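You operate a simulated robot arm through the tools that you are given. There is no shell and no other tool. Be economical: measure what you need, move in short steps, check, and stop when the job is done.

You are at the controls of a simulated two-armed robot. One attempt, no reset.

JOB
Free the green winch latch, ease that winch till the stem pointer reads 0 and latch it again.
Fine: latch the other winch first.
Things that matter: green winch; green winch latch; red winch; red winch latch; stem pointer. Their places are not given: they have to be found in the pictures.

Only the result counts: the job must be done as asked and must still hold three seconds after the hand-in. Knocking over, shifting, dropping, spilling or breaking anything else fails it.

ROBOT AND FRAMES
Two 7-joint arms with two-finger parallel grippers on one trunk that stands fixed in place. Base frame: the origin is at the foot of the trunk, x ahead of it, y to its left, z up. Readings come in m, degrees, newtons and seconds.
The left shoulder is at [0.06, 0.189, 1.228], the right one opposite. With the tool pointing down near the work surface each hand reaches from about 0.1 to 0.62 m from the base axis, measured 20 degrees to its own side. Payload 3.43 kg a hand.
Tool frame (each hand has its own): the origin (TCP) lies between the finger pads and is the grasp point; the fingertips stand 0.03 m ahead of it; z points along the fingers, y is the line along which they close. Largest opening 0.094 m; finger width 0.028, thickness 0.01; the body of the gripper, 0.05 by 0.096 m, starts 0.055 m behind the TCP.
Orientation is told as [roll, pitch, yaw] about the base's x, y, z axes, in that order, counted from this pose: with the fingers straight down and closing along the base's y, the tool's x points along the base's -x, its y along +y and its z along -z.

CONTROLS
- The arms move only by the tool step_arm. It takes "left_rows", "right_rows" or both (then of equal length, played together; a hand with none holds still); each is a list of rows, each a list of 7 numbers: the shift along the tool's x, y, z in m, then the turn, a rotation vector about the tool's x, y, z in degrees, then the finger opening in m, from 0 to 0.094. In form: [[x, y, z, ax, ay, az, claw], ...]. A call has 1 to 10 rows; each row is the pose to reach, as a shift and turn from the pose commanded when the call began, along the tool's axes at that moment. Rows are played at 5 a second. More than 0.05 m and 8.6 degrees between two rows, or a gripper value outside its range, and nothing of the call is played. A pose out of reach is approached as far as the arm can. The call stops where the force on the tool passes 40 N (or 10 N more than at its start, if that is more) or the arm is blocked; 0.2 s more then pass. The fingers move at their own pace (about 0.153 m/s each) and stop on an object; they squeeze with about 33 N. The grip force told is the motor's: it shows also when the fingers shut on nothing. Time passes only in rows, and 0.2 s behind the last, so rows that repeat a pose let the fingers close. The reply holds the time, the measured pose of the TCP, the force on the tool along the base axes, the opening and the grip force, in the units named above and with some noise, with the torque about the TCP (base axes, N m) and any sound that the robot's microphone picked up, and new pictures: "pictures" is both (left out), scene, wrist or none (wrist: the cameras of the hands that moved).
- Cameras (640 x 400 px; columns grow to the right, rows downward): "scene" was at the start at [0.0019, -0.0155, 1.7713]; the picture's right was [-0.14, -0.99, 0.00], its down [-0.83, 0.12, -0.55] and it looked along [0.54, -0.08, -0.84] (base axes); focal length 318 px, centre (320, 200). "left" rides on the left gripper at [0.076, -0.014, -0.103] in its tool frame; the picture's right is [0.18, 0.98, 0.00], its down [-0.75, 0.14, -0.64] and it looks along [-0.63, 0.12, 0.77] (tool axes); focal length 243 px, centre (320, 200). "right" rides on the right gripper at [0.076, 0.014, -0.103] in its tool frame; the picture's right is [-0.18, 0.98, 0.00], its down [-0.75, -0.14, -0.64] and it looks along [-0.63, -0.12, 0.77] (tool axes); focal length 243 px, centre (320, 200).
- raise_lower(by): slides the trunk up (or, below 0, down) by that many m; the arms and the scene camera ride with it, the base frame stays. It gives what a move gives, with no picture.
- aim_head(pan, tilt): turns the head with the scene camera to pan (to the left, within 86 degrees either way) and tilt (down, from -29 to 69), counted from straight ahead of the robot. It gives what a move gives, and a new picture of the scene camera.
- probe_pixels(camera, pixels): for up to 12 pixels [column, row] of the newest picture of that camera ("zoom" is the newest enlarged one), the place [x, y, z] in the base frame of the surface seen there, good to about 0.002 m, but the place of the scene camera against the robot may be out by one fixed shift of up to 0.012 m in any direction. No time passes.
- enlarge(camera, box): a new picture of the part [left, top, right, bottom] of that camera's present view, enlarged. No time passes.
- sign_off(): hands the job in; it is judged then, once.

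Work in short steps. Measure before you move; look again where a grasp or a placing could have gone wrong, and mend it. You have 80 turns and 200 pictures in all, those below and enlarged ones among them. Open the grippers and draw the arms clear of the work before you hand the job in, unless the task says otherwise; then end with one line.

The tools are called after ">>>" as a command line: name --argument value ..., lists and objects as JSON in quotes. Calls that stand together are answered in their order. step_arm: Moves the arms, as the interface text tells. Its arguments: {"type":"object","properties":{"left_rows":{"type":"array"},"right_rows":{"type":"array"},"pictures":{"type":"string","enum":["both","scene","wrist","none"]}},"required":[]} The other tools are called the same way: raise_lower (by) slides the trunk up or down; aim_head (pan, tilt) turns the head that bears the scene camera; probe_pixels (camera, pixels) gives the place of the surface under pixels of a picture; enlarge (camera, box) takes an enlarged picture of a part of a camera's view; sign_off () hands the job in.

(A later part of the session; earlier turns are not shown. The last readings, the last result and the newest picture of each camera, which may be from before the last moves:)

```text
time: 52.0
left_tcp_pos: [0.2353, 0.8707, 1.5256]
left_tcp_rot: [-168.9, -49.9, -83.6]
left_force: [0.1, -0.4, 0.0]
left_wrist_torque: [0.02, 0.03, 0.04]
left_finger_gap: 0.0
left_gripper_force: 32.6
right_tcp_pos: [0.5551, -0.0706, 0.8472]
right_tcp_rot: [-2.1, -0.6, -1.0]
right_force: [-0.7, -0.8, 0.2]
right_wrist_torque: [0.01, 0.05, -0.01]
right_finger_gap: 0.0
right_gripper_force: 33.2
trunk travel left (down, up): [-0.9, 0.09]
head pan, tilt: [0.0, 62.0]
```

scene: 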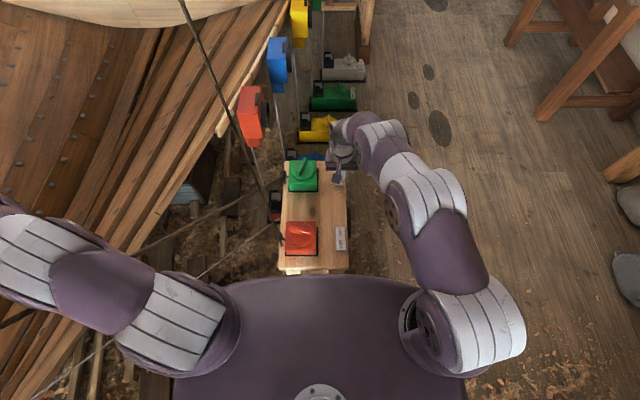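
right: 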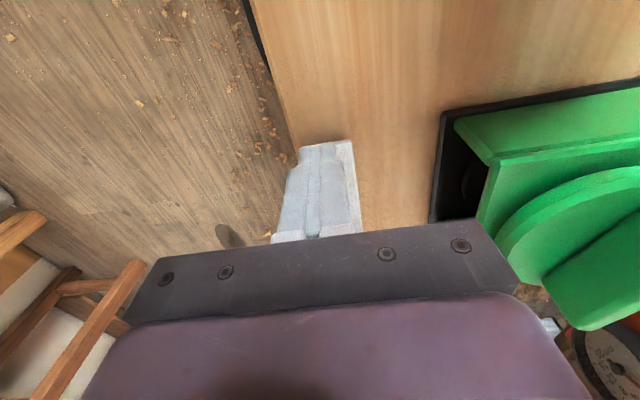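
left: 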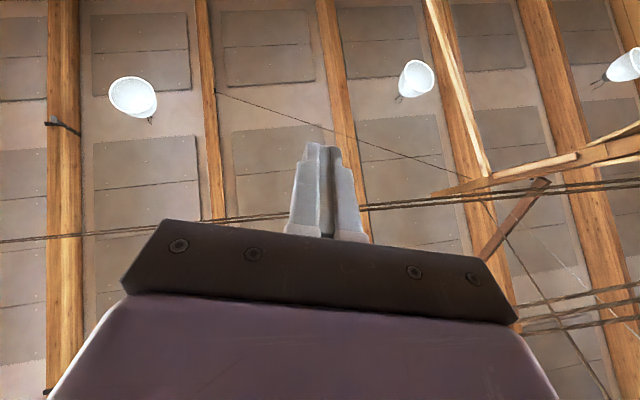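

Tips went to z≈0.817 with no residual force: rocker seems flipped. I lift, back off to where the dial is seen, and check both.

>>> step_arm --right_rows '[[0, 0, -0.05, 0, 0, 0, 0.0], [0, 0, -0.1, 0, 0, 0, 0.0], [0.04, -0.04, -0.12, 0, 0, 0, 0.0], [0.08, -0.08, -0.14, 0, 0, 0, 0.0], [0.12, -0.12, -0.15, 0, 0, 0, 0.0], [0.15, -0.16, -0.15, 0, 0, 0, 0.0], [0.18, -0.2, -0.15, 0, 0, 0, 0.0], [0.19, -0.23, -0.15, 0, 0, 0, 0.0]]' --pictures "both"

>>> enlarge --camera "right" --box '[360, 50, 480, 160]'

>>> enlarge --camera "scene" --box '[270, 150, 370, 270]'

```text
refused: row 3 steps farther than a row can; nothing moved
```

```text
3.64 times, centred on (420, 105) of right
```

zoom: 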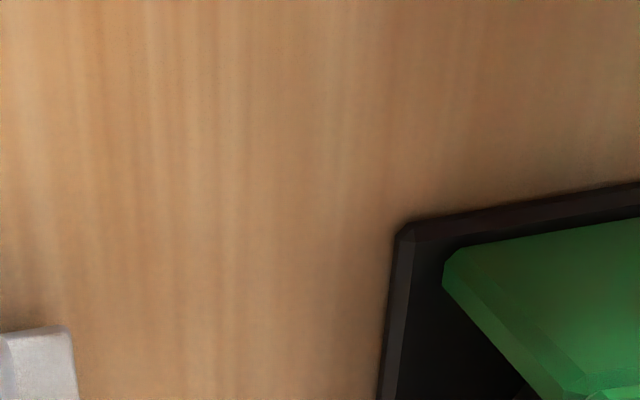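

```text
3.33 times, centred on (320, 210) of scene
```

zoom: 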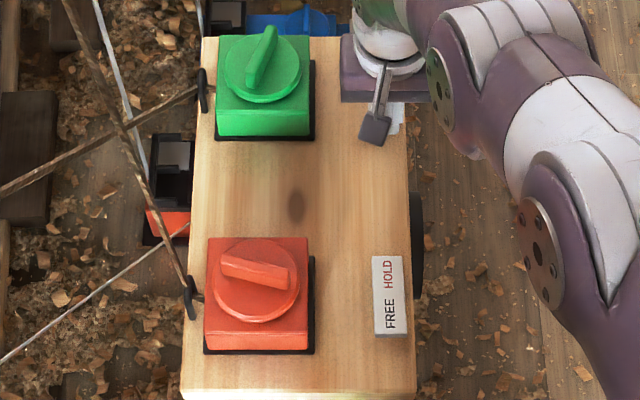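

A row was too long; I repeat the retreat with smaller rows.

>>> step_arm --right_rows '[[0, 0, -0.045, 0, 0, 0, 0.0], [0, 0, -0.09, 0, 0, 0, 0.0], [0.025, -0.025, -0.115, 0, 0, 0, 0.0], [0.05, -0.055, -0.14, 0, 0, 0, 0.0], [0.08, -0.09, -0.15, 0, 0, 0, 0.0], [0.11, -0.125, -0.15, 0, 0, 0, 0.0], [0.14, -0.16, -0.15, 0, 0, 0, 0.0], [0.17, -0.195, -0.15, 0, 0, 0, 0.0], [0.19, -0.23, -0.15, 0, 0, 0, 0.0]]' --pictures "both"

>>> enlarge --camera "right" --box '[360, 40, 480, 160]'

>>> enlarge --camera "scene" --box '[270, 150, 370, 270]'

>>> probe_pixels --camera "scene" --pixels '[[338, 184], [338, 181], [339, 177], [339, 173], [339, 170], [339, 168]]'

```text
time: 54.0
left_tcp_pos: [0.2335, 0.8685, 1.5288]
left_tcp_rot: [-168.9, -50.0, -83.7]
left_force: [0.3, 0.1, -0.5]
left_wrist_torque: [0.02, 0.0, 0.01]
left_finger_gap: 0.0
left_gripper_force: 32.8
right_tcp_pos: [0.3555, -0.2907, 1.004]
right_tcp_rot: [-2.0, -0.5, -1.1]
right_force: [-0.2, 0.6, 0.0]
right_wrist_torque: [0.04, 0.04, -0.01]
right_finger_gap: 0.0
right_gripper_force: 33.3
trunk travel left (down, up): [-0.9, 0.09]
head pan, tilt: [0.0, 62.0]
```

scene: 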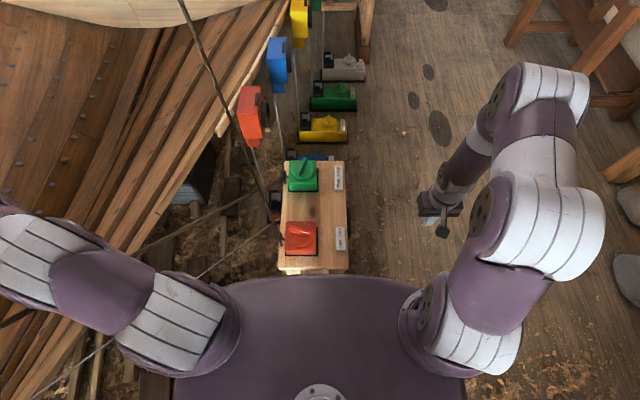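
right: 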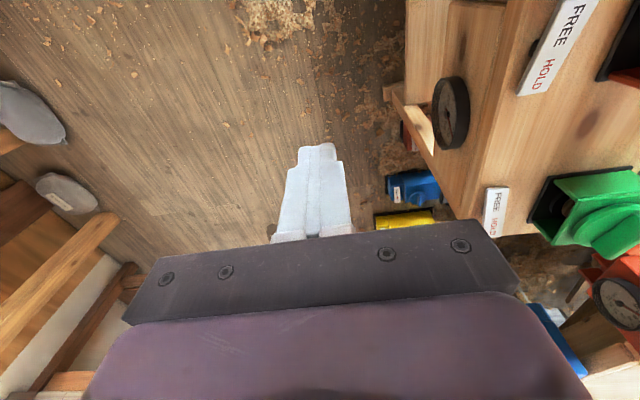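

```text
3.33 times, centred on (420, 100) of right
```

zoom: 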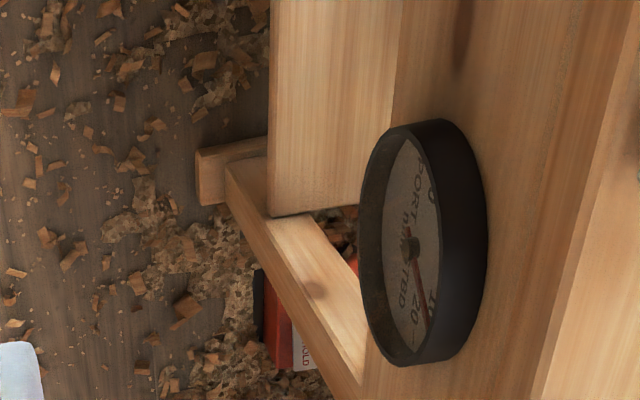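

```text
3.33 times, centred on (320, 210) of scene
```

zoom: 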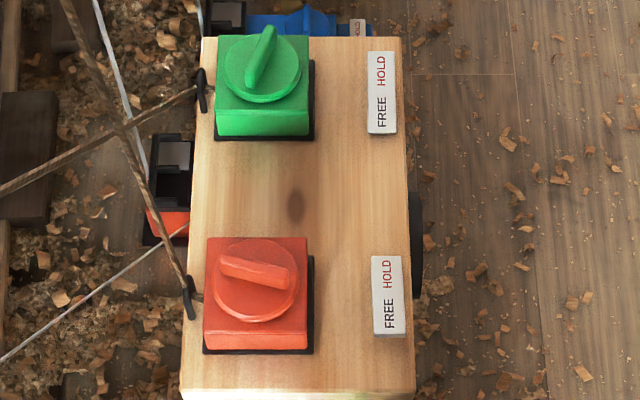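

```text
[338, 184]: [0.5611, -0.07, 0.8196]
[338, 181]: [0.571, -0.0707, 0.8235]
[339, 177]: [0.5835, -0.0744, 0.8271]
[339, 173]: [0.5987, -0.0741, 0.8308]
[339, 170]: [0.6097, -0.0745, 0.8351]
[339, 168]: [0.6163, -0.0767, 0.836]
```

Green is free (HOLD end now raised to 0.836), knob and pointer unchanged. Now I bring the right hand above the green knob (centre ≈[0.589,0.057], handle at about -22° to x), yawing to match, fingers open.

>>> step_arm --right_rows '[[-0.023, 0.035, -0.0014, -0.2, 0.05, 2.05, 0.06], [-0.046, 0.07, -0.003, -0.4, 0.1, 4.1, 0.06], [-0.069, 0.105, -0.004, -0.6, 0.15, 6.2, 0.06], [-0.091, 0.141, -0.006, -0.8, 0.2, 8.2, 0.06], [-0.114, 0.176, -0.007, -1.0, 0.25, 10.2, 0.06], [-0.137, 0.211, -0.008, -1.2, 0.3, 12.3, 0.06], [-0.16, 0.246, -0.01, -1.4, 0.35, 14.4, 0.06], [-0.183, 0.282, -0.011, -1.6, 0.4, 16.4, 0.06], [-0.205, 0.317, -0.0125, -1.8, 0.45, 18.5, 0.06], [-0.227, 0.352, -0.014, -2.0, 0.5, 20.5, 0.06]]' --pictures "both"

>>> enlarge --camera "right" --box '[220, 60, 460, 240]'

```text
time: 56.2
left_tcp_pos: [0.2344, 0.8713, 1.5257]
left_tcp_rot: [-168.8, -50.1, -83.6]
left_force: [0.4, 0.4, -1.1]
left_wrist_torque: [0.02, 0.01, -0.02]
left_finger_gap: 0.0001
left_gripper_force: 33.0
right_tcp_pos: [0.5699, 0.0397, 1.0078]
right_tcp_rot: [-0.1, -0.2, -21.1]
right_force: [0.6, -0.5, 0.2]
right_wrist_torque: [-0.02, 0.0, 0.0]
right_finger_gap: 0.06
right_gripper_force: 0.0
right hand out of reach, approached as far as the arm can: row 10
trunk travel left (down, up): [-0.9, 0.09]
head pan, tilt: [0.0, 62.0]
```

scene: 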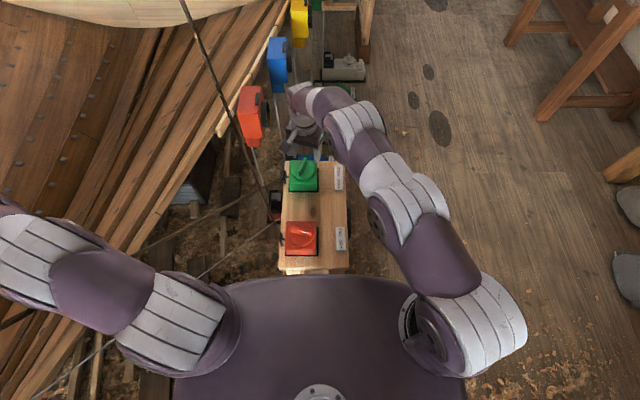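
right: 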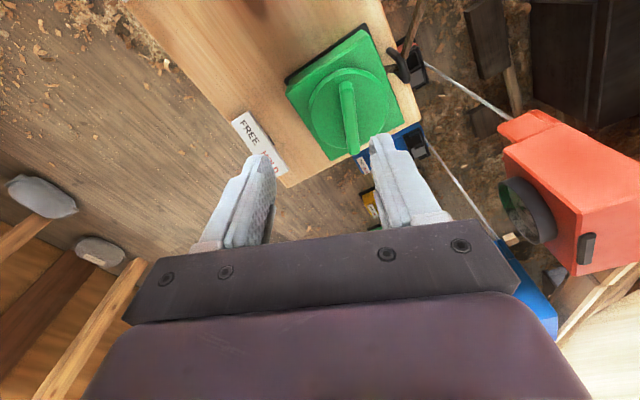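

```text
2.22 times, centred on (340, 150) of right
```

zoom: 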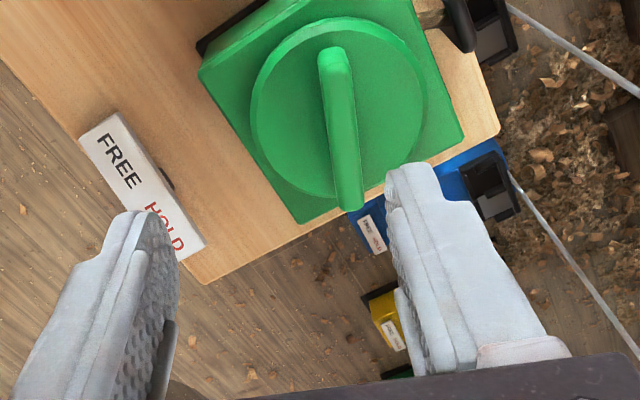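

Reach was just limited at row 10 ([0.570,0.040]). I re-probe the knob centre from this view.

>>> probe_pixels --camera "zoom" --pixels '[[262, 110], [418, 100], [340, 27], [300, 175], [385, 160], [334, 58], [340, 100], [346, 150], [350, 195], [320, 100], [370, 100], [395, 50]]'

```text
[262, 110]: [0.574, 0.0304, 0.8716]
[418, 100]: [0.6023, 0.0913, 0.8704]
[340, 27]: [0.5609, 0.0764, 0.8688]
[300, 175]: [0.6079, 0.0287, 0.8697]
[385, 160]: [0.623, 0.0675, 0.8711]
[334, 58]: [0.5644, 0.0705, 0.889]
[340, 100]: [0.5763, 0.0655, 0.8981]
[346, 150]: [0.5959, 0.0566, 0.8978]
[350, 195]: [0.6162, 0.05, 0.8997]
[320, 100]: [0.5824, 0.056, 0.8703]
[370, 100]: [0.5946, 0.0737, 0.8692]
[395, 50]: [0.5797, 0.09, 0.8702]
```

Knob centre is [0.590,0.060], handle at -21.6°. For more reach at the right height I lower the trunk 5 cm (fingertips stay at ≈0.93, above the handle).

>>> raise_lower --by -0.05

```text
time: 57.2
left_tcp_pos: [0.2346, 0.8697, 1.4761]
left_tcp_rot: [-168.9, -50.0, -83.7]
left_force: [0.5, -0.8, -1.0]
left_wrist_torque: [0.0, 0.04, 0.02]
left_finger_gap: 0.0
left_gripper_force: 33.1
right_tcp_pos: [0.569, 0.0403, 0.9576]
right_tcp_rot: [0.0, -0.5, -21.0]
right_force: [0.2, -0.2, -0.4]
right_wrist_torque: [0.0, 0.0, 0.0]
right_finger_gap: 0.0603
right_gripper_force: 0.0
trunk travel left (down, up): [-0.85, 0.14]
head pan, tilt: [0.0, 62.0]
```

Shift over the knob centre.

>>> step_arm --right_rows '[[-0.006, 0.013, 0, 0, 0, 0, 0.06], [-0.0124, 0.0262, 0, 0, 0, 0.5, 0.06], [-0.0124, 0.0262, 0, 0, 0, 0.5, 0.06]]' --pictures "wrist"

```text
time: 58.0
left_tcp_pos: [0.2346, 0.8699, 1.476]
left_tcp_rot: [-168.9, -49.9, -83.6]
left_force: [0.1, -0.6, 0.6]
left_wrist_torque: [-0.02, 0.03, 0.02]
left_finger_gap: 0.0
left_gripper_force: 33.2
right_tcp_pos: [0.5682, 0.0473, 0.9573]
right_tcp_rot: [0.1, -0.4, -21.5]
right_force: [0.0, -0.6, 0.1]
right_wrist_torque: [0.01, 0.01, -0.02]
right_finger_gap: 0.0601
right_gripper_force: 0.0
right hand out of reach, approached as far as the arm can: row 1, 2, 3
trunk travel left (down, up): [-0.85, 0.14]
head pan, tilt: [0.0, 62.0]
```

right: 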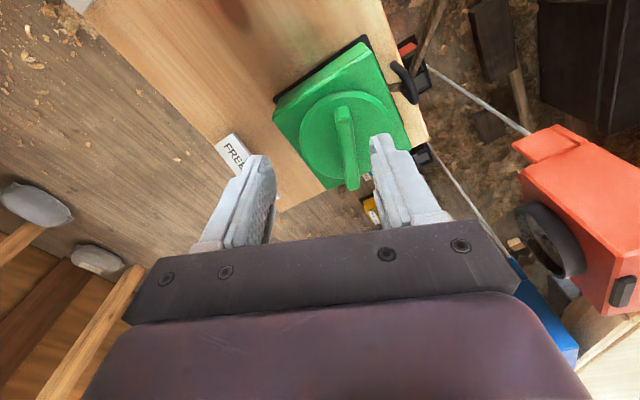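

Arm geometry suggests the hand has more horizontal reach when lower relative to the shoulder, so I raise the trunk instead and then lower the hand.

>>> raise_lower --by 0.13

>>> step_arm --right_rows '[[0, 0, 0.045, 0, 0, 0, 0.06], [0, 0, 0.09, 0, 0, 0, 0.06], [0, 0, 0.12, 0, 0, 0, 0.06], [-0.008, 0.012, 0.12, 0, 0, 0, 0.06], [-0.0156, 0.0198, 0.12, 0, 0, 0, 0.06], [-0.0156, 0.0198, 0.12, 0, 0, 0, 0.06]]' --pictures "wrist"

```text
time: 59.5
left_tcp_pos: [0.2349, 0.8708, 1.6066]
left_tcp_rot: [-168.9, -50.0, -83.6]
left_force: [-0.4, -0.3, 0.0]
left_wrist_torque: [-0.04, 0.02, -0.01]
left_finger_gap: 0.0
left_gripper_force: 32.7
right_tcp_pos: [0.5693, 0.0474, 1.0849]
right_tcp_rot: [-0.1, -0.3, -21.5]
right_force: [0.5, 0.6, 0.3]
right_wrist_torque: [0.0, 0.01, 0.03]
right_finger_gap: 0.0597
right_gripper_force: 0.0
trunk travel left (down, up): [-0.98, 0.01]
head pan, tilt: [0.0, 62.0]
```

```text
time: 60.9
left_tcp_pos: [0.2344, 0.8696, 1.6072]
left_tcp_rot: [-168.8, -50.0, -83.6]
left_force: [1.5, 0.3, 0.3]
left_wrist_torque: [-0.02, -0.03, -0.01]
left_finger_gap: 0.0
left_gripper_force: 33.3
right_tcp_pos: [0.557, 0.0436, 0.9776]
right_tcp_rot: [0.0, -0.4, -21.4]
right_force: [-0.6, 0.1, -0.1]
right_wrist_torque: [0.01, -0.02, 0.0]
right_finger_gap: 0.06
right_gripper_force: 0.1
right hand out of reach, approached as far as the arm can: row 2, 3, 4, 5, 6
trunk travel left (down, up): [-0.98, 0.01]
head pan, tilt: [0.0, 62.0]
```

right: 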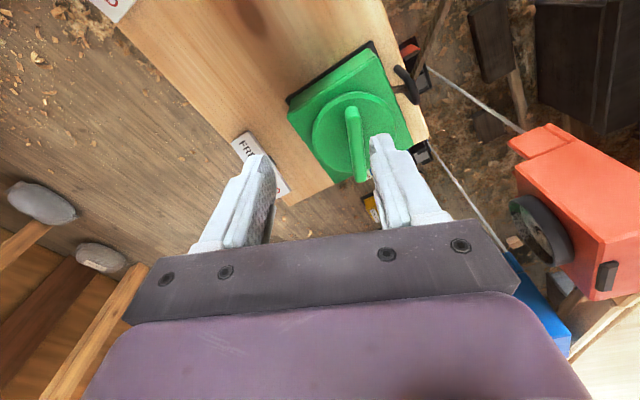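

That made it worse, so the best height is the earlier one, and the rest must come from tilting the fingers outward along the handle. I raise the hand, lower the trunk again, then tilt 15°.

>>> step_arm --right_rows '[[0, 0, -0.045, 0, 0, 0, 0.06], [0, 0, -0.09, 0, 0, 0, 0.06], [0, 0, -0.135, 0, 0, 0, 0.06], [0, 0, -0.15, 0, 0, 0, 0.06]]' --pictures "none"

>>> raise_lower --by -0.17

```text
time: 61.9
left_tcp_pos: [0.235, 0.8706, 1.6074]
left_tcp_rot: [-168.9, -49.9, -83.6]
left_force: [-0.1, -0.1, 0.3]
left_wrist_torque: [0.01, -0.01, 0.02]
left_finger_gap: 0.0001
left_gripper_force: 33.0
right_tcp_pos: [0.5562, 0.0418, 1.1289]
right_tcp_rot: [0.0, -0.3, -21.4]
right_force: [-0.8, -0.2, -0.6]
right_wrist_torque: [-0.01, 0.0, -0.01]
right_finger_gap: 0.0602
right_gripper_force: 0.0
trunk travel left (down, up): [-0.98, 0.01]
head pan, tilt: [0.0, 62.0]
```

```text
time: 63.9
left_tcp_pos: [0.2341, 0.8708, 1.4374]
left_tcp_rot: [-168.9, -50.0, -83.6]
left_force: [0.1, 0.0, -0.7]
left_wrist_torque: [-0.01, -0.01, -0.02]
left_finger_gap: 0.0001
left_gripper_force: 33.3
right_tcp_pos: [0.557, 0.0419, 0.9577]
right_tcp_rot: [0.0, -0.5, -21.5]
right_force: [-0.1, -1.0, 0.4]
right_wrist_torque: [0.01, 0.01, 0.0]
right_finger_gap: 0.06
right_gripper_force: 0.0
trunk travel left (down, up): [-0.81, 0.18]
head pan, tilt: [0.0, 62.0]
```

Now tilt and move over the knob.

>>> step_arm --right_rows '[[0, 0, 0, 0, -7.5, 0, 0.06], [0, 0, 0, 0, -15, 0, 0.06], [-0.012, 0.014, 0, 0, -15, 0, 0.06], [-0.0247, 0.0285, 0, 0, -15, 0, 0.06], [-0.0247, 0.0285, 0, 0, -15, 0, 0.06]]' --pictures "wrist"

```text
time: 65.1
left_tcp_pos: [0.2336, 0.8696, 1.438]
left_tcp_rot: [-168.9, -50.1, -83.7]
left_force: [0.3, 0.7, -0.2]
left_wrist_torque: [-0.02, 0.0, 0.03]
left_finger_gap: 0.0
left_gripper_force: 32.8
right_tcp_pos: [0.5904, 0.061, 0.9576]
right_tcp_rot: [0.0, -15.4, -21.4]
right_force: [-0.6, -0.4, 0.2]
right_wrist_torque: [0.01, -0.04, -0.03]
right_finger_gap: 0.0596
right_gripper_force: 0.0
trunk travel left (down, up): [-0.81, 0.18]
head pan, tilt: [0.0, 62.0]
```

right: 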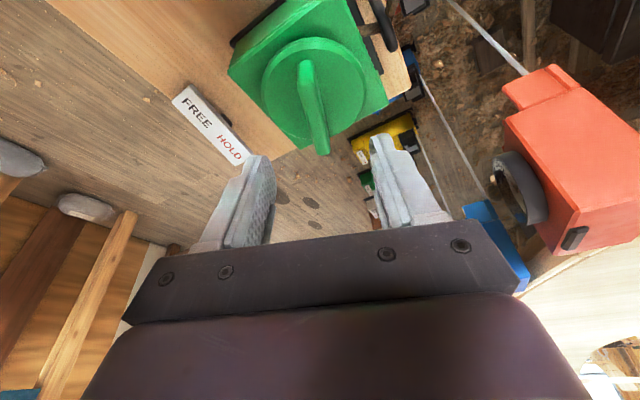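

In place above the knob. Descend 47 mm vertically and close on the handle.

>>> step_arm --right_rows '[[0.008, 0, 0.0227, 0, 0, 0, 0.06], [0.0152, 0, 0.0454, 0, 0, 0, 0.06], [0.0152, 0, 0.0454, 0, 0, 0, 0.06], [0.0152, 0, 0.0454, 0, 0, 0, 0.01], [0.0152, 0, 0.0454, 0, 0, 0, 0.0], [0.0152, 0, 0.0454, 0, 0, 0, 0.0]]' --pictures "both"

>>> enlarge --camera "scene" --box '[260, 120, 380, 240]'

```text
time: 66.5
left_tcp_pos: [0.2348, 0.8704, 1.4366]
left_tcp_rot: [-168.8, -50.0, -83.6]
left_force: [-0.1, 0.1, 0.1]
left_wrist_torque: [0.02, 0.03, 0.01]
left_finger_gap: 0.0
left_gripper_force: 32.8
right_tcp_pos: [0.5869, 0.0607, 0.9097]
right_tcp_rot: [0.0, -15.4, -21.5]
right_force: [-1.5, -0.9, -2.1]
right_wrist_torque: [-0.25, -0.62, 0.0]
right_finger_gap: 0.012
right_gripper_force: 44.7
trunk travel left (down, up): [-0.81, 0.18]
head pan, tilt: [0.0, 62.0]
```

scene: 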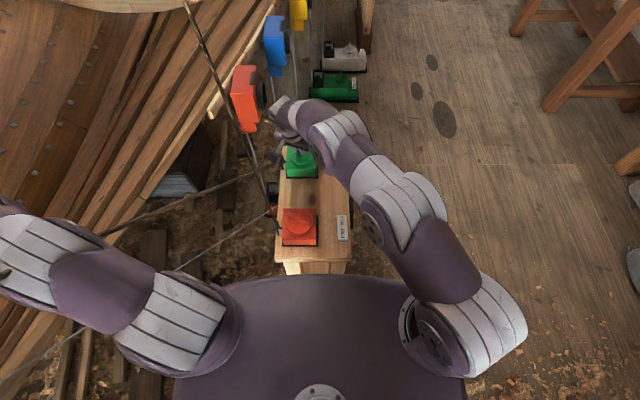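
right: 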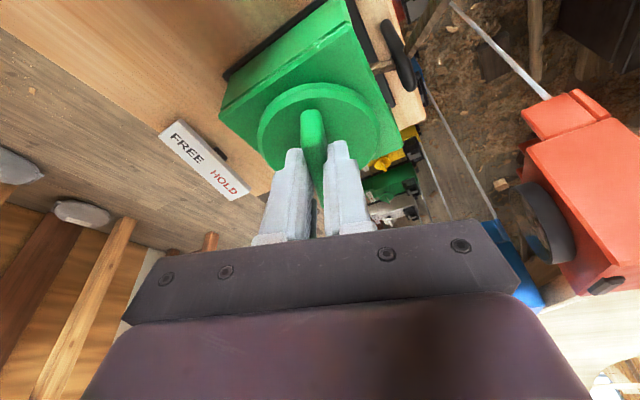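

```text
3.33 times, centred on (320, 180) of scene
```

zoom: 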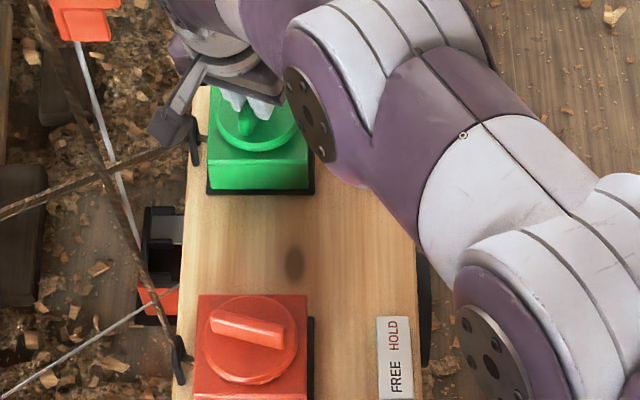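

Handle gripped (gap 12 mm). Test turn: 8° counter-clockwise (seen from above), reading the torque.

>>> step_arm --right_rows '[[0, 0, 0, -1.06, 0, -3.86, 0.0], [0, 0, 0, -2.12, 0, -7.71, 0.0], [0, 0, 0, -2.12, 0, -7.71, 0.0]]' --pictures "none"

>>> step_arm --right_rows '[[0, 0, 0, -0.53, 0, -1.93, 0.0], [0, 0, 0, -1.06, 0, -3.86, 0.0], [0, 0, 0, -2.12, 0, -7.71, 0.0]]' --pictures "both"

```text
time: 67.3
left_tcp_pos: [0.234, 0.8681, 1.4373]
left_tcp_rot: [-168.9, -50.0, -83.6]
left_force: [-0.4, 0.8, 0.4]
left_wrist_torque: [0.04, 0.0, -0.01]
left_finger_gap: 0.0
left_gripper_force: 33.6
right_tcp_pos: [0.5863, 0.0601, 0.9091]
right_tcp_rot: [0.1, -15.3, -13.6]
right_force: [-5.2, -6.6, -2.7]
right_wrist_torque: [0.2, 0.74, -0.2]
right_finger_gap: 0.0117
right_gripper_force: 44.8
trunk travel left (down, up): [-0.81, 0.18]
head pan, tilt: [0.0, 62.0]
```

```text
time: 68.1
left_tcp_pos: [0.2329, 0.868, 1.4382]
left_tcp_rot: [-168.9, -49.9, -83.6]
left_force: [0.1, -0.4, 0.0]
left_wrist_torque: [-0.02, 0.01, 0.04]
left_finger_gap: 0.0
left_gripper_force: 33.2
right_tcp_pos: [0.5855, 0.0588, 0.9094]
right_tcp_rot: [0.0, -15.0, -5.5]
right_force: [-11.5, -12.9, -11.7]
right_wrist_torque: [0.03, -0.48, -0.26]
right_finger_gap: 0.0118
right_gripper_force: 45.1
trunk travel left (down, up): [-0.81, 0.18]
head pan, tilt: [0.0, 62.0]
```

scene: 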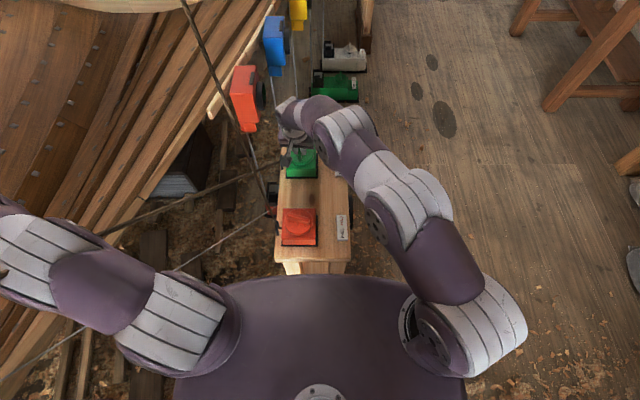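
right: 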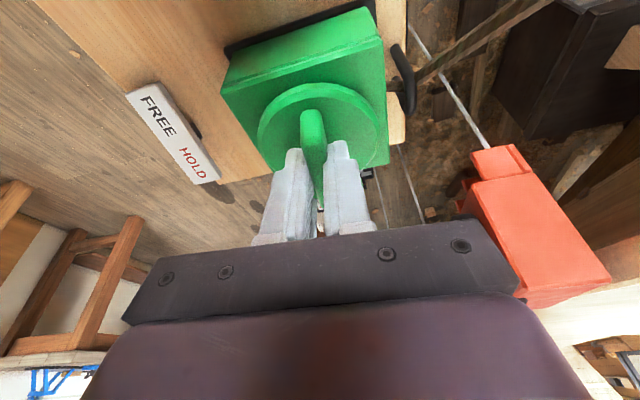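

The handle followed 16° counter-clockwise. Now release, lift and go to look at the dial.

>>> step_arm --right_rows '[[0, 0, 0, 0, 0, 0, 0.05], [0, 0, 0, 0, 0, 0, 0.05], [-0.0117, 0, -0.0435, 0, 0, 0, 0.05], [-0.0234, 0, -0.087, 0, 0, 0, 0.05], [-0.003, -0.0421, -0.0925, 0, 0, 0, 0.05], [0.0174, -0.0842, -0.098, 0, 0, 0, 0.05], [0.0378, -0.1263, -0.1035, 0, 0, 0, 0.05], [0.0582, -0.1684, -0.109, 0, 0, 0, 0.05], [0.0786, -0.2105, -0.1145, 0, 0, 0, 0.05], [0.099, -0.2526, -0.12, 0, 0, 0, 0.05]]' --pictures "scene"

>>> step_arm --right_rows '[[0.0204, -0.0421, -0.0055, -8.3, 0, 0, 0.0], [0.0408, -0.0842, -0.011, -16.6, 0, 0, 0.0], [0.0612, -0.1263, -0.0165, -25, 0, 0, 0.0]]' --pictures "wrist"

```text
time: 70.3
left_tcp_pos: [0.2333, 0.8688, 1.4376]
left_tcp_rot: [-168.9, -50.0, -83.5]
left_force: [-0.5, 0.0, 0.0]
left_wrist_torque: [-0.03, -0.03, -0.04]
left_finger_gap: 0.0001
left_gripper_force: 33.2
right_tcp_pos: [0.4339, -0.1792, 1.0011]
right_tcp_rot: [0.2, -15.4, -5.6]
right_force: [0.0, -1.1, 0.2]
right_wrist_torque: [0.02, -0.03, -0.01]
right_finger_gap: 0.05
right_gripper_force: 0.0
trunk travel left (down, up): [-0.81, 0.18]
head pan, tilt: [0.0, 62.0]
```

scene: 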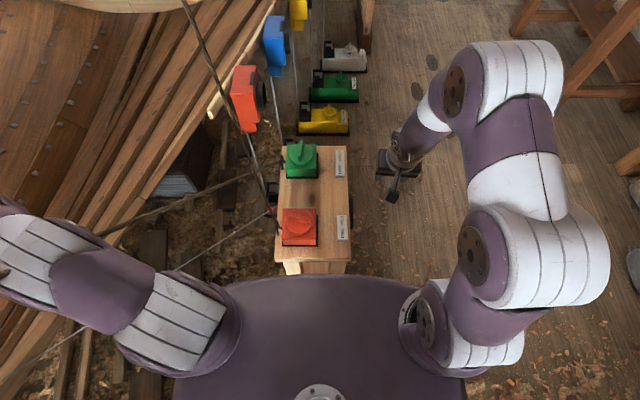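

```text
time: 71.1
left_tcp_pos: [0.2331, 0.8686, 1.4378]
left_tcp_rot: [-168.8, -50.0, -83.5]
left_force: [-0.5, 0.8, 0.2]
left_wrist_torque: [-0.02, -0.02, -0.01]
left_finger_gap: 0.0
left_gripper_force: 32.8
right_tcp_pos: [0.3572, -0.3005, 1.0007]
right_tcp_rot: [25.2, -15.2, -5.7]
right_force: [-0.6, -0.3, 0.7]
right_wrist_torque: [0.01, -0.02, 0.02]
right_finger_gap: 0.0
right_gripper_force: 33.3
trunk travel left (down, up): [-0.81, 0.18]
head pan, tilt: [0.0, 62.0]
```

right: 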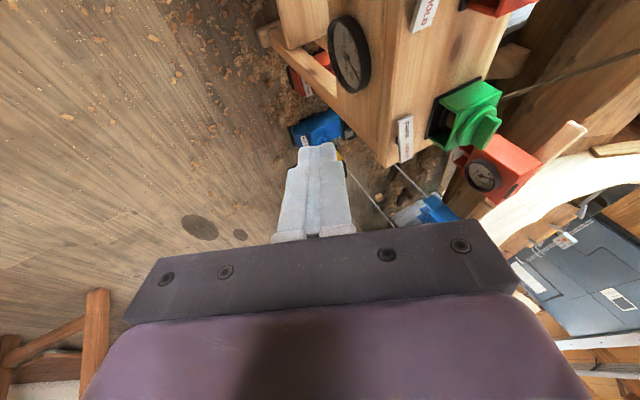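

>>> enlarge --camera "right" --box '[315, 5, 385, 100]'

>>> enlarge --camera "scene" --box '[265, 130, 365, 260]'

```text
4.21 times, centred on (350, 52) of right
```

zoom: 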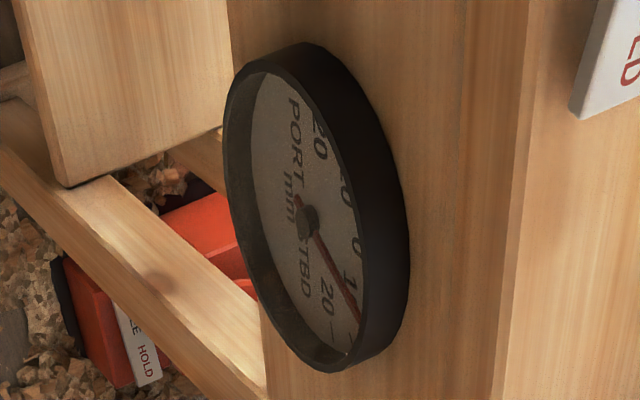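

```text
3.08 times, centred on (315, 195) of scene
```

zoom: 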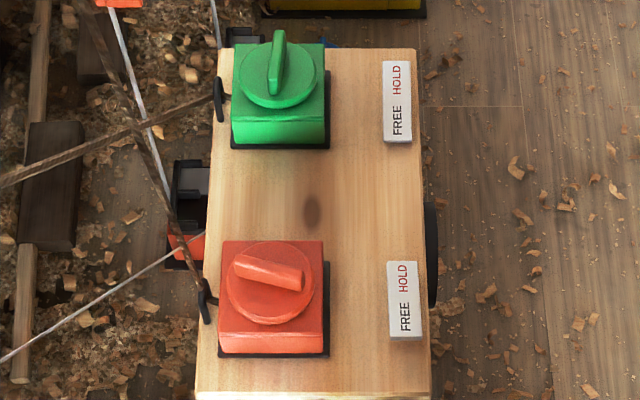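

I probe the hub, pointer tip and dial numbers to compute the reading quantitatively.

>>> enlarge --camera "right" --box '[325, 30, 375, 95]'

>>> probe_pixels --camera "right" --pixels '[[348.2, 57.7], [352, 65], [355, 71], [358, 77], [359.5, 80.5], [347, 38], [352.5, 75.5], [358, 63], [342, 30], [353, 84]]'

```text
6.15 times, centred on (350, 62) of right
```

zoom: 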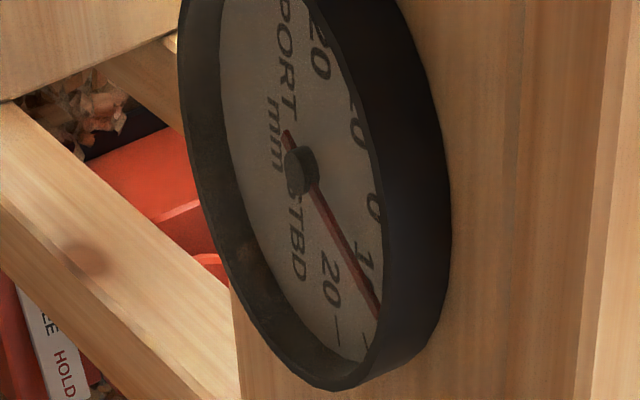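

```text
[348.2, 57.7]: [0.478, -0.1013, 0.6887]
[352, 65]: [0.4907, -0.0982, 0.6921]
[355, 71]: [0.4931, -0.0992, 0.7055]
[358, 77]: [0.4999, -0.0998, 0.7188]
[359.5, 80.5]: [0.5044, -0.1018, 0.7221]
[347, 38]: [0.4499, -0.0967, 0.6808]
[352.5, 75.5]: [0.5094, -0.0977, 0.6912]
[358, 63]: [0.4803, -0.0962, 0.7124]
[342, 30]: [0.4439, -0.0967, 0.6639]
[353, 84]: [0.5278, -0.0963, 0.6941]
```

The oblique view gives roughly 9 STBD; I want a more face-on view, so I move lower/right with more roll.

>>> step_arm --right_rows '[[0.0175, -0.0405, 0.0215, -8.3, 0, 0, 0.0], [0.035, -0.081, 0.043, -16.6, 0, 0, 0.0], [0.0525, -0.1216, 0.0645, -25, 0, 0, 0.0], [0.0525, -0.1216, 0.0645, -25, 0, 0, 0.0]]' --pictures "wrist"

```text
time: 72.1
left_tcp_pos: [0.2328, 0.8713, 1.4366]
left_tcp_rot: [-168.9, -50.2, -83.6]
left_force: [-0.1, -0.1, 0.2]
left_wrist_torque: [0.0, 0.0, -0.01]
left_finger_gap: 0.0001
left_gripper_force: 33.1
right_tcp_pos: [0.3306, -0.3806, 0.8828]
right_tcp_rot: [50.0, -15.2, -5.6]
right_force: [-0.2, 0.9, 1.4]
right_wrist_torque: [0.0, -0.01, 0.01]
right_finger_gap: 0.0
right_gripper_force: 32.8
trunk travel left (down, up): [-0.81, 0.18]
head pan, tilt: [0.0, 62.0]
```

right: 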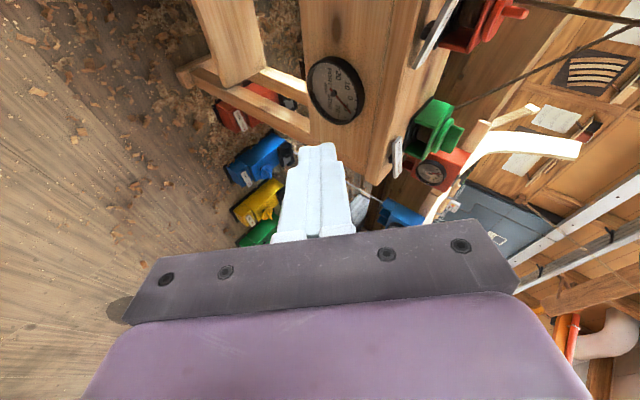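

Good view of the dial; enlarge it.

>>> enlarge --camera "right" --box '[303, 52, 367, 128]'

```text
5.26 times, centred on (335, 90) of right
```

zoom: 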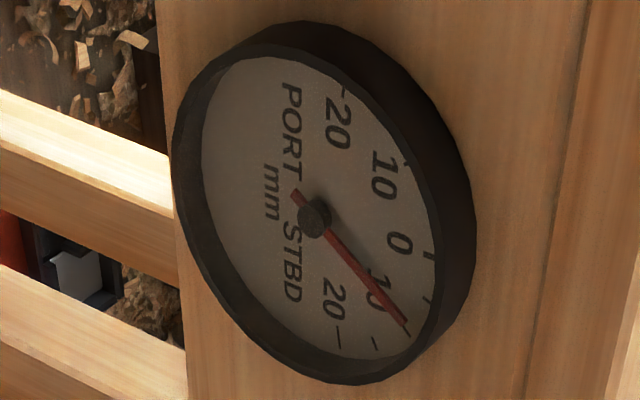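

Ticks now: 10 STBD is under the pointer tip; initially it lay past 10 (~11.5). So counter-clockwise eases in the right direction, about 0.1 mm/deg. Return to the knob for a larger turn.

>>> step_arm --right_rows '[[-0.0176, 0.0458, -0.0025, 8.3, 0, 0, 0.05], [-0.0351, 0.0916, -0.005, 16.6, 0, 0, 0.05], [-0.0527, 0.1374, -0.0075, 25, 0, 0, 0.05], [-0.0731, 0.1603, 0.0284, 33.3, 0, 0, 0.05], [-0.0935, 0.1832, 0.0643, 41.6, 0, 0, 0.05], [-0.1139, 0.2061, 0.1002, 50, 0, 0, 0.05], [-0.1343, 0.229, 0.1361, 50, 0, 0, 0.05], [-0.1547, 0.2519, 0.172, 50, 0, 0, 0.05], [-0.1751, 0.2748, 0.2079, 50, 0, 0, 0.05], [-0.1955, 0.2977, 0.2438, 50, 0, 0, 0.05]]' --pictures "none"

```text
time: 74.3
left_tcp_pos: [0.2364, 0.8713, 1.4357]
left_tcp_rot: [-168.9, -50.1, -83.4]
left_force: [-0.3, 0.1, 0.2]
left_wrist_torque: [0.0, -0.02, 0.01]
left_finger_gap: 0.0
left_gripper_force: 33.4
right_tcp_pos: [0.5394, -0.0151, 1.0023]
right_tcp_rot: [-0.1, -15.3, -5.5]
right_force: [0.1, -0.5, 0.6]
right_wrist_torque: [-0.03, 0.03, -0.01]
right_finger_gap: 0.0496
right_gripper_force: 0.0
trunk travel left (down, up): [-0.81, 0.18]
head pan, tilt: [0.0, 62.0]
```

Above-left of knob; move over, descend and grip.

>>> step_arm --right_rows '[[-0.019, 0.0395, 0.005, 0, 0, 0, 0.05], [-0.0382, 0.0791, 0.0103, 0, 0, 0, 0.05], [-0.026, 0.0791, 0.0546, 0, 0, 0, 0.05], [-0.0139, 0.0791, 0.099, 0, 0, 0, 0.05], [-0.0139, 0.0791, 0.099, 0, 0, 0, 0.05], [-0.0139, 0.0791, 0.099, 0, 0, 0, 0.0], [-0.0139, 0.0791, 0.099, 0, 0, 0, 0.0], [-0.0139, 0.0791, 0.099, 0, 0, 0, 0.0]]' --pictures "wrist"

```text
time: 76.1
left_tcp_pos: [0.2356, 0.8732, 1.4367]
left_tcp_rot: [-168.9, -50.1, -83.5]
left_force: [0.0, 0.0, -0.2]
left_wrist_torque: [-0.04, -0.02, -0.01]
left_finger_gap: 0.0
left_gripper_force: 33.3
right_tcp_pos: [0.5866, 0.0577, 0.9108]
right_tcp_rot: [-0.1, -15.3, -5.4]
right_force: [0.5, 9.7, -5.0]
right_wrist_torque: [0.15, -1.46, 0.16]
right_finger_gap: 0.012
right_gripper_force: 44.7
trunk travel left (down, up): [-0.81, 0.18]
head pan, tilt: [0.0, 62.0]
```

right: 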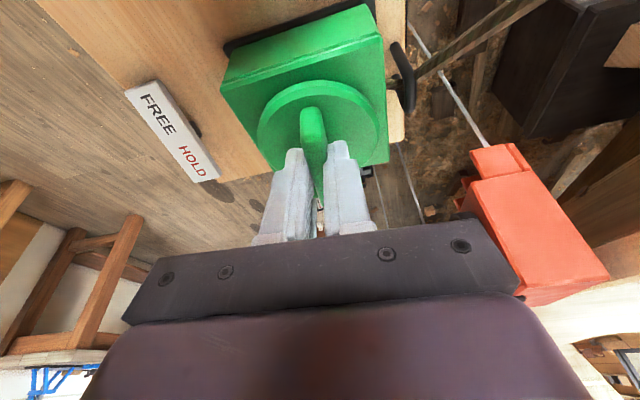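

Gripped. Turn 48° counter-clockwise.

>>> step_arm --right_rows '[[0, -0.002, 0, -2.12, 0, -7.71, 0.0], [0, -0.0025, 0, -4.24, 0, -15.42, 0.0], [0, -0.003, 0, -6.36, 0, -23.13, 0.0], [0, -0.0035, 0, -8.48, 0, -30.84, 0.0], [-0.001, -0.004, 0, -10.6, 0, -38.55, 0.0], [-0.001, -0.0045, 0, -12.72, 0, -46.26, 0.0], [-0.001, -0.0045, 0, -12.72, 0, -46.26, 0.0]]' --pictures "wrist"

```text
time: 77.7
left_tcp_pos: [0.2372, 0.87, 1.436]
left_tcp_rot: [-169.1, -50.1, -83.6]
left_force: [-0.4, 0.2, 0.1]
left_wrist_torque: [-0.01, -0.01, -0.01]
left_finger_gap: 0.0
left_gripper_force: 33.0
right_tcp_pos: [0.5883, 0.0525, 0.911]
right_tcp_rot: [-0.1, -15.5, 42.4]
right_force: [26.9, -1.3, 16.9]
right_wrist_torque: [-0.34, 0.04, -0.24]
right_finger_gap: 0.0117
right_gripper_force: 45.2
trunk travel left (down, up): [-0.81, 0.18]
head pan, tilt: [0.0, 62.0]
```

right: 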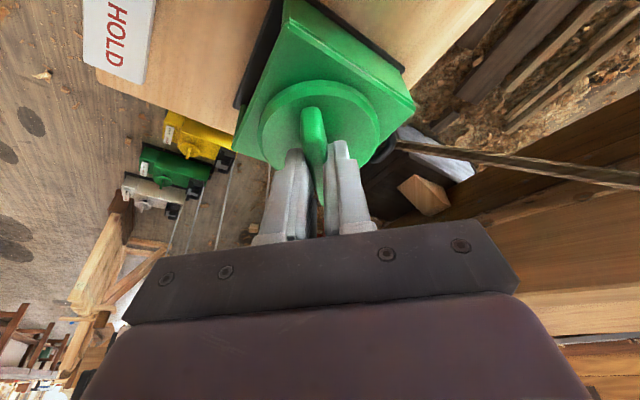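

Handle followed. Release, lift and go view the dial.

>>> step_arm --right_rows '[[0, 0, 0, 0, 0, 0, 0.05], [0, 0, 0, 0, 0, 0, 0.05], [-0.012, 0, -0.0434, 0, 0, 0, 0.05], [-0.0239, 0, -0.0868, 0, 0, 0, 0.05], [0.02, -0.0103, -0.0989, 2.12, 0, 7.71, 0.05], [0.0639, -0.0206, -0.111, 4.24, 0, 15.42, 0.05], [0.1078, -0.0309, -0.1231, 6.36, 0, 23.13, 0.05], [0.1517, -0.0412, -0.1352, 8.48, 0, 30.84, 0.05], [0.1956, -0.0515, -0.1473, 10.6, 0, 38.55, 0.05], [0.2395, -0.0618, -0.1594, 12.72, 0, 46.26, 0.05]]' --pictures "none"

>>> step_arm --right_rows '[[0.0175, -0.0353, 0.0157, -8.33, 0, 0, 0.05], [0.035, -0.0706, 0.0314, -16.66, 0, 0, 0.05], [0.0525, -0.1058, 0.047, -25, 0, 0, 0.05], [0.07, -0.1411, 0.0627, -33.3, 0, 0, 0.05], [0.0873, -0.1763, 0.0783, -41.6, 0, 0, 0.05], [0.1047, -0.2115, 0.094, -50, 0, 0, 0.05], [0.1047, -0.2115, 0.094, -50, 0, 0, 0.05]]' --pictures "both"

>>> enlarge --camera "right" --box '[303, 52, 367, 128]'

```text
time: 79.9
left_tcp_pos: [0.2324, 0.8685, 1.4376]
left_tcp_rot: [-168.8, -49.9, -83.6]
left_force: [-0.7, -0.2, 0.5]
left_wrist_torque: [0.0, 0.0, -0.06]
left_finger_gap: 0.0002
left_gripper_force: 33.3
right_tcp_pos: [0.4214, -0.1793, 1.0008]
right_tcp_rot: [0.1, -15.5, -5.7]
right_force: [0.2, -0.4, -0.2]
right_wrist_torque: [-0.03, -0.05, 0.03]
right_finger_gap: 0.0499
right_gripper_force: 0.1
trunk travel left (down, up): [-0.81, 0.18]
head pan, tilt: [0.0, 62.0]
```

```text
time: 81.5
left_tcp_pos: [0.2341, 0.8706, 1.4354]
left_tcp_rot: [-168.9, -50.1, -83.7]
left_force: [0.3, 0.4, -0.4]
left_wrist_torque: [0.01, 0.01, -0.01]
left_finger_gap: 0.0
left_gripper_force: 33.2
right_tcp_pos: [0.3285, -0.382, 0.8788]
right_tcp_rot: [50.0, -15.4, -5.7]
right_force: [-0.7, 0.6, 0.6]
right_wrist_torque: [-0.02, 0.02, 0.01]
right_finger_gap: 0.0497
right_gripper_force: 0.1
trunk travel left (down, up): [-0.81, 0.18]
head pan, tilt: [0.0, 62.0]
```

scene: 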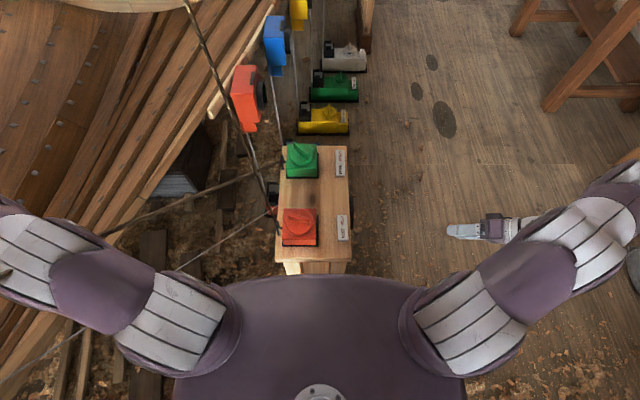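
right: 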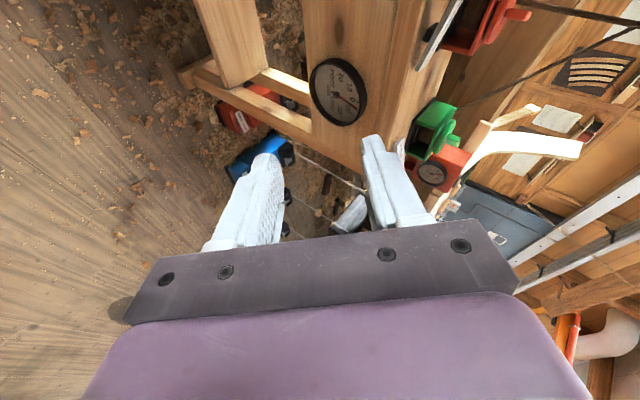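

```text
5.26 times, centred on (335, 90) of right
```

zoom: 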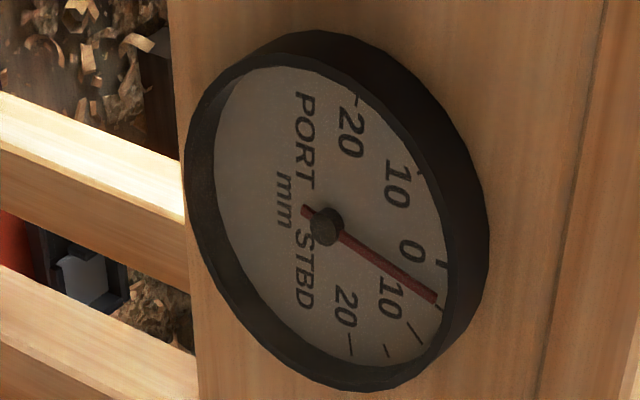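

The pointer now reads about 3–5 STBD before parallax correction. I probe hub, pointer and ticks in 3D to get the true reading.

>>> probe_pixels --camera "zoom" --pixels '[[326, 226], [310, 212], [360, 249], [380, 263], [400, 277], [420, 291], [432, 299], [443, 265], [350, 343], [418, 338], [416, 172], [355, 100]]'

>>> probe_pixels --camera "zoom" --pixels '[[323, 226], [329, 229], [326, 215], [310, 222], [345, 225], [412, 250], [345, 305], [390, 298], [350, 135], [398, 187], [388, 350], [440, 310]]'

```text
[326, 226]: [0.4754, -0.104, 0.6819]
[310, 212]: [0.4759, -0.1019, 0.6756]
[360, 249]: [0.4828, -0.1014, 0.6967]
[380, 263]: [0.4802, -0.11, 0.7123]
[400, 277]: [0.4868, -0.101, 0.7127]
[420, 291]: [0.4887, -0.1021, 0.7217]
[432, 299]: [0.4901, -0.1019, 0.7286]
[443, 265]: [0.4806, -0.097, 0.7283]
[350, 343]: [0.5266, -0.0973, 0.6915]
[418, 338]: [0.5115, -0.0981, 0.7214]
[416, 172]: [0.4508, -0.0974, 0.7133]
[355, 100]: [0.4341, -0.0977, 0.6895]
```

```text
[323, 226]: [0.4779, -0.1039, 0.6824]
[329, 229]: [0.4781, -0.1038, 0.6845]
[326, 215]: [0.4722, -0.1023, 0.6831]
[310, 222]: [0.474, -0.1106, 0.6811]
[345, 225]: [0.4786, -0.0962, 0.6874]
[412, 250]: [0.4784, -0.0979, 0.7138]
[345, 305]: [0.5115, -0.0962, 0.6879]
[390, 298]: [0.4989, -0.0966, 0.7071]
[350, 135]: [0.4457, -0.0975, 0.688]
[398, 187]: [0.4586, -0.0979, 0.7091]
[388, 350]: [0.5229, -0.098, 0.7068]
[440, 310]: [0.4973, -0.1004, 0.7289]
```

Probes: 20-ticks mid and zero line put dial centre at x≈0.479, z≈0.6855; pointer tilts ≈14° ⇒ ≈3 STBD (4.2°/mm). About 0.11 mm/deg, so ~25–28° more. Return to the knob at yaw 42°.

>>> step_arm --right_rows '[[-0.017, 0.0352, 0.0163, 8.33, 0, 0, 0.05], [-0.0341, 0.0704, 0.0327, 16.66, 0, 0, 0.05], [-0.0511, 0.1056, 0.049, 25, 0, 0, 0.05], [-0.0681, 0.1408, 0.0653, 33.3, 0, 0, 0.05], [-0.0852, 0.176, 0.0817, 41.6, 0, 0, 0.05], [-0.1022, 0.2112, 0.098, 50, 0, 0, 0.05]]' --pictures "none"

>>> step_arm --right_rows '[[-0.0234, 0.0417, 0.0064, -2.12, 0, -7.71, 0.05], [-0.0468, 0.0833, 0.0129, -4.24, 0, -15.42, 0.05], [-0.0702, 0.125, 0.0193, -6.36, 0, -23.13, 0.05], [-0.0935, 0.1667, 0.0257, -8.48, 0, -30.84, 0.05], [-0.1169, 0.2083, 0.0322, -10.6, 0, -38.55, 0.05], [-0.1403, 0.25, 0.0386, -12.77, 0, -46.4, 0.05], [-0.1403, 0.25, 0.0386, -12.77, 0, -46.4, 0.05]]' --pictures "wrist"

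```text
time: 82.9
left_tcp_pos: [0.2327, 0.8731, 1.4358]
left_tcp_rot: [-168.9, -50.0, -83.5]
left_force: [-0.5, 0.0, -0.6]
left_wrist_torque: [0.08, 0.01, 0.0]
left_finger_gap: 0.0
left_gripper_force: 33.3
right_tcp_pos: [0.4201, -0.1749, 1.0032]
right_tcp_rot: [-0.2, -15.4, -5.4]
right_force: [0.9, 0.3, -0.2]
right_wrist_torque: [0.03, 0.02, 0.04]
right_finger_gap: 0.05
right_gripper_force: 0.1
trunk travel left (down, up): [-0.81, 0.18]
head pan, tilt: [0.0, 62.0]
```

```text
time: 84.5
left_tcp_pos: [0.2331, 0.8692, 1.4367]
left_tcp_rot: [-168.9, -50.0, -83.6]
left_force: [1.1, 0.3, -1.0]
left_wrist_torque: [0.01, -0.05, 0.01]
left_finger_gap: 0.0002
left_gripper_force: 32.4
right_tcp_pos: [0.5886, 0.0577, 1.0035]
right_tcp_rot: [0.0, -15.4, 42.7]
right_force: [0.5, -0.1, 0.6]
right_wrist_torque: [0.01, -0.04, 0.02]
right_finger_gap: 0.0499
right_gripper_force: 0.0
trunk travel left (down, up): [-0.81, 0.18]
head pan, tilt: [0.0, 62.0]
```

right: 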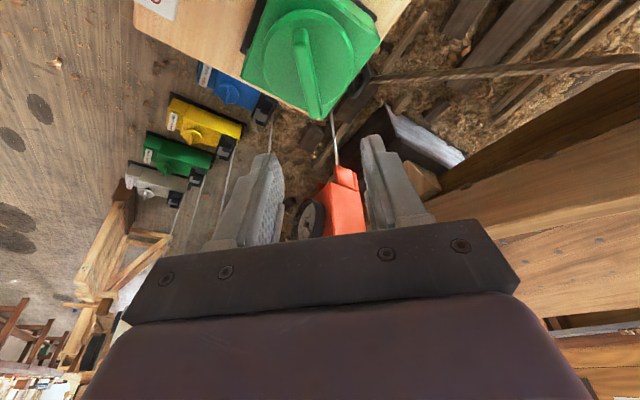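

Aligned over the knob; descend, grip and turn 25° counter-clockwise.

>>> step_arm --right_rows '[[0.0123, -0.0036, 0.0446, 0, 0, 0, 0.05], [0.0246, -0.0036, 0.0892, 0, 0, 0, 0.05], [0.0246, -0.0036, 0.0892, 0, 0, 0, 0.05], [0.0246, -0.0036, 0.0892, 0, 0, 0, 0.0], [0.0246, -0.0036, 0.0892, 0, 0, 0, 0.0], [0.0246, -0.0036, 0.0892, 0, 0, 0, 0.0], [0.0246, -0.0036, 0.0892, -2.21, 0, -8.03, 0.0], [0.0246, -0.0036, 0.0892, -4.42, 0, -16.06, 0.0], [0.0246, -0.0036, 0.0892, -6.64, 0, -24.1, 0.0], [0.0246, -0.0036, 0.0892, -6.64, 0, -24.1, 0.0]]' --pictures "wrist"

```text
time: 86.7
left_tcp_pos: [0.2356, 0.8695, 1.437]
left_tcp_rot: [-169.0, -50.1, -83.5]
left_force: [0.2, 0.6, 0.7]
left_wrist_torque: [-0.01, 0.01, -0.01]
left_finger_gap: 0.0001
left_gripper_force: 33.2
right_tcp_pos: [0.5925, 0.0534, 0.9114]
right_tcp_rot: [0.0, -15.5, 67.6]
right_force: [9.4, -4.4, 5.4]
right_wrist_torque: [-1.16, 0.32, -0.02]
right_finger_gap: 0.0117
right_gripper_force: 44.6
trunk travel left (down, up): [-0.81, 0.18]
head pan, tilt: [0.0, 62.0]
```

right: 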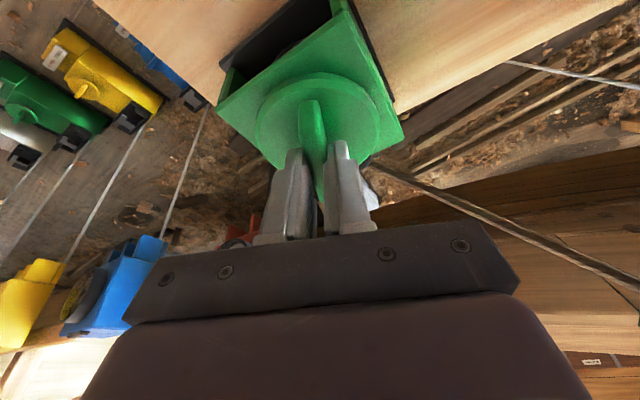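

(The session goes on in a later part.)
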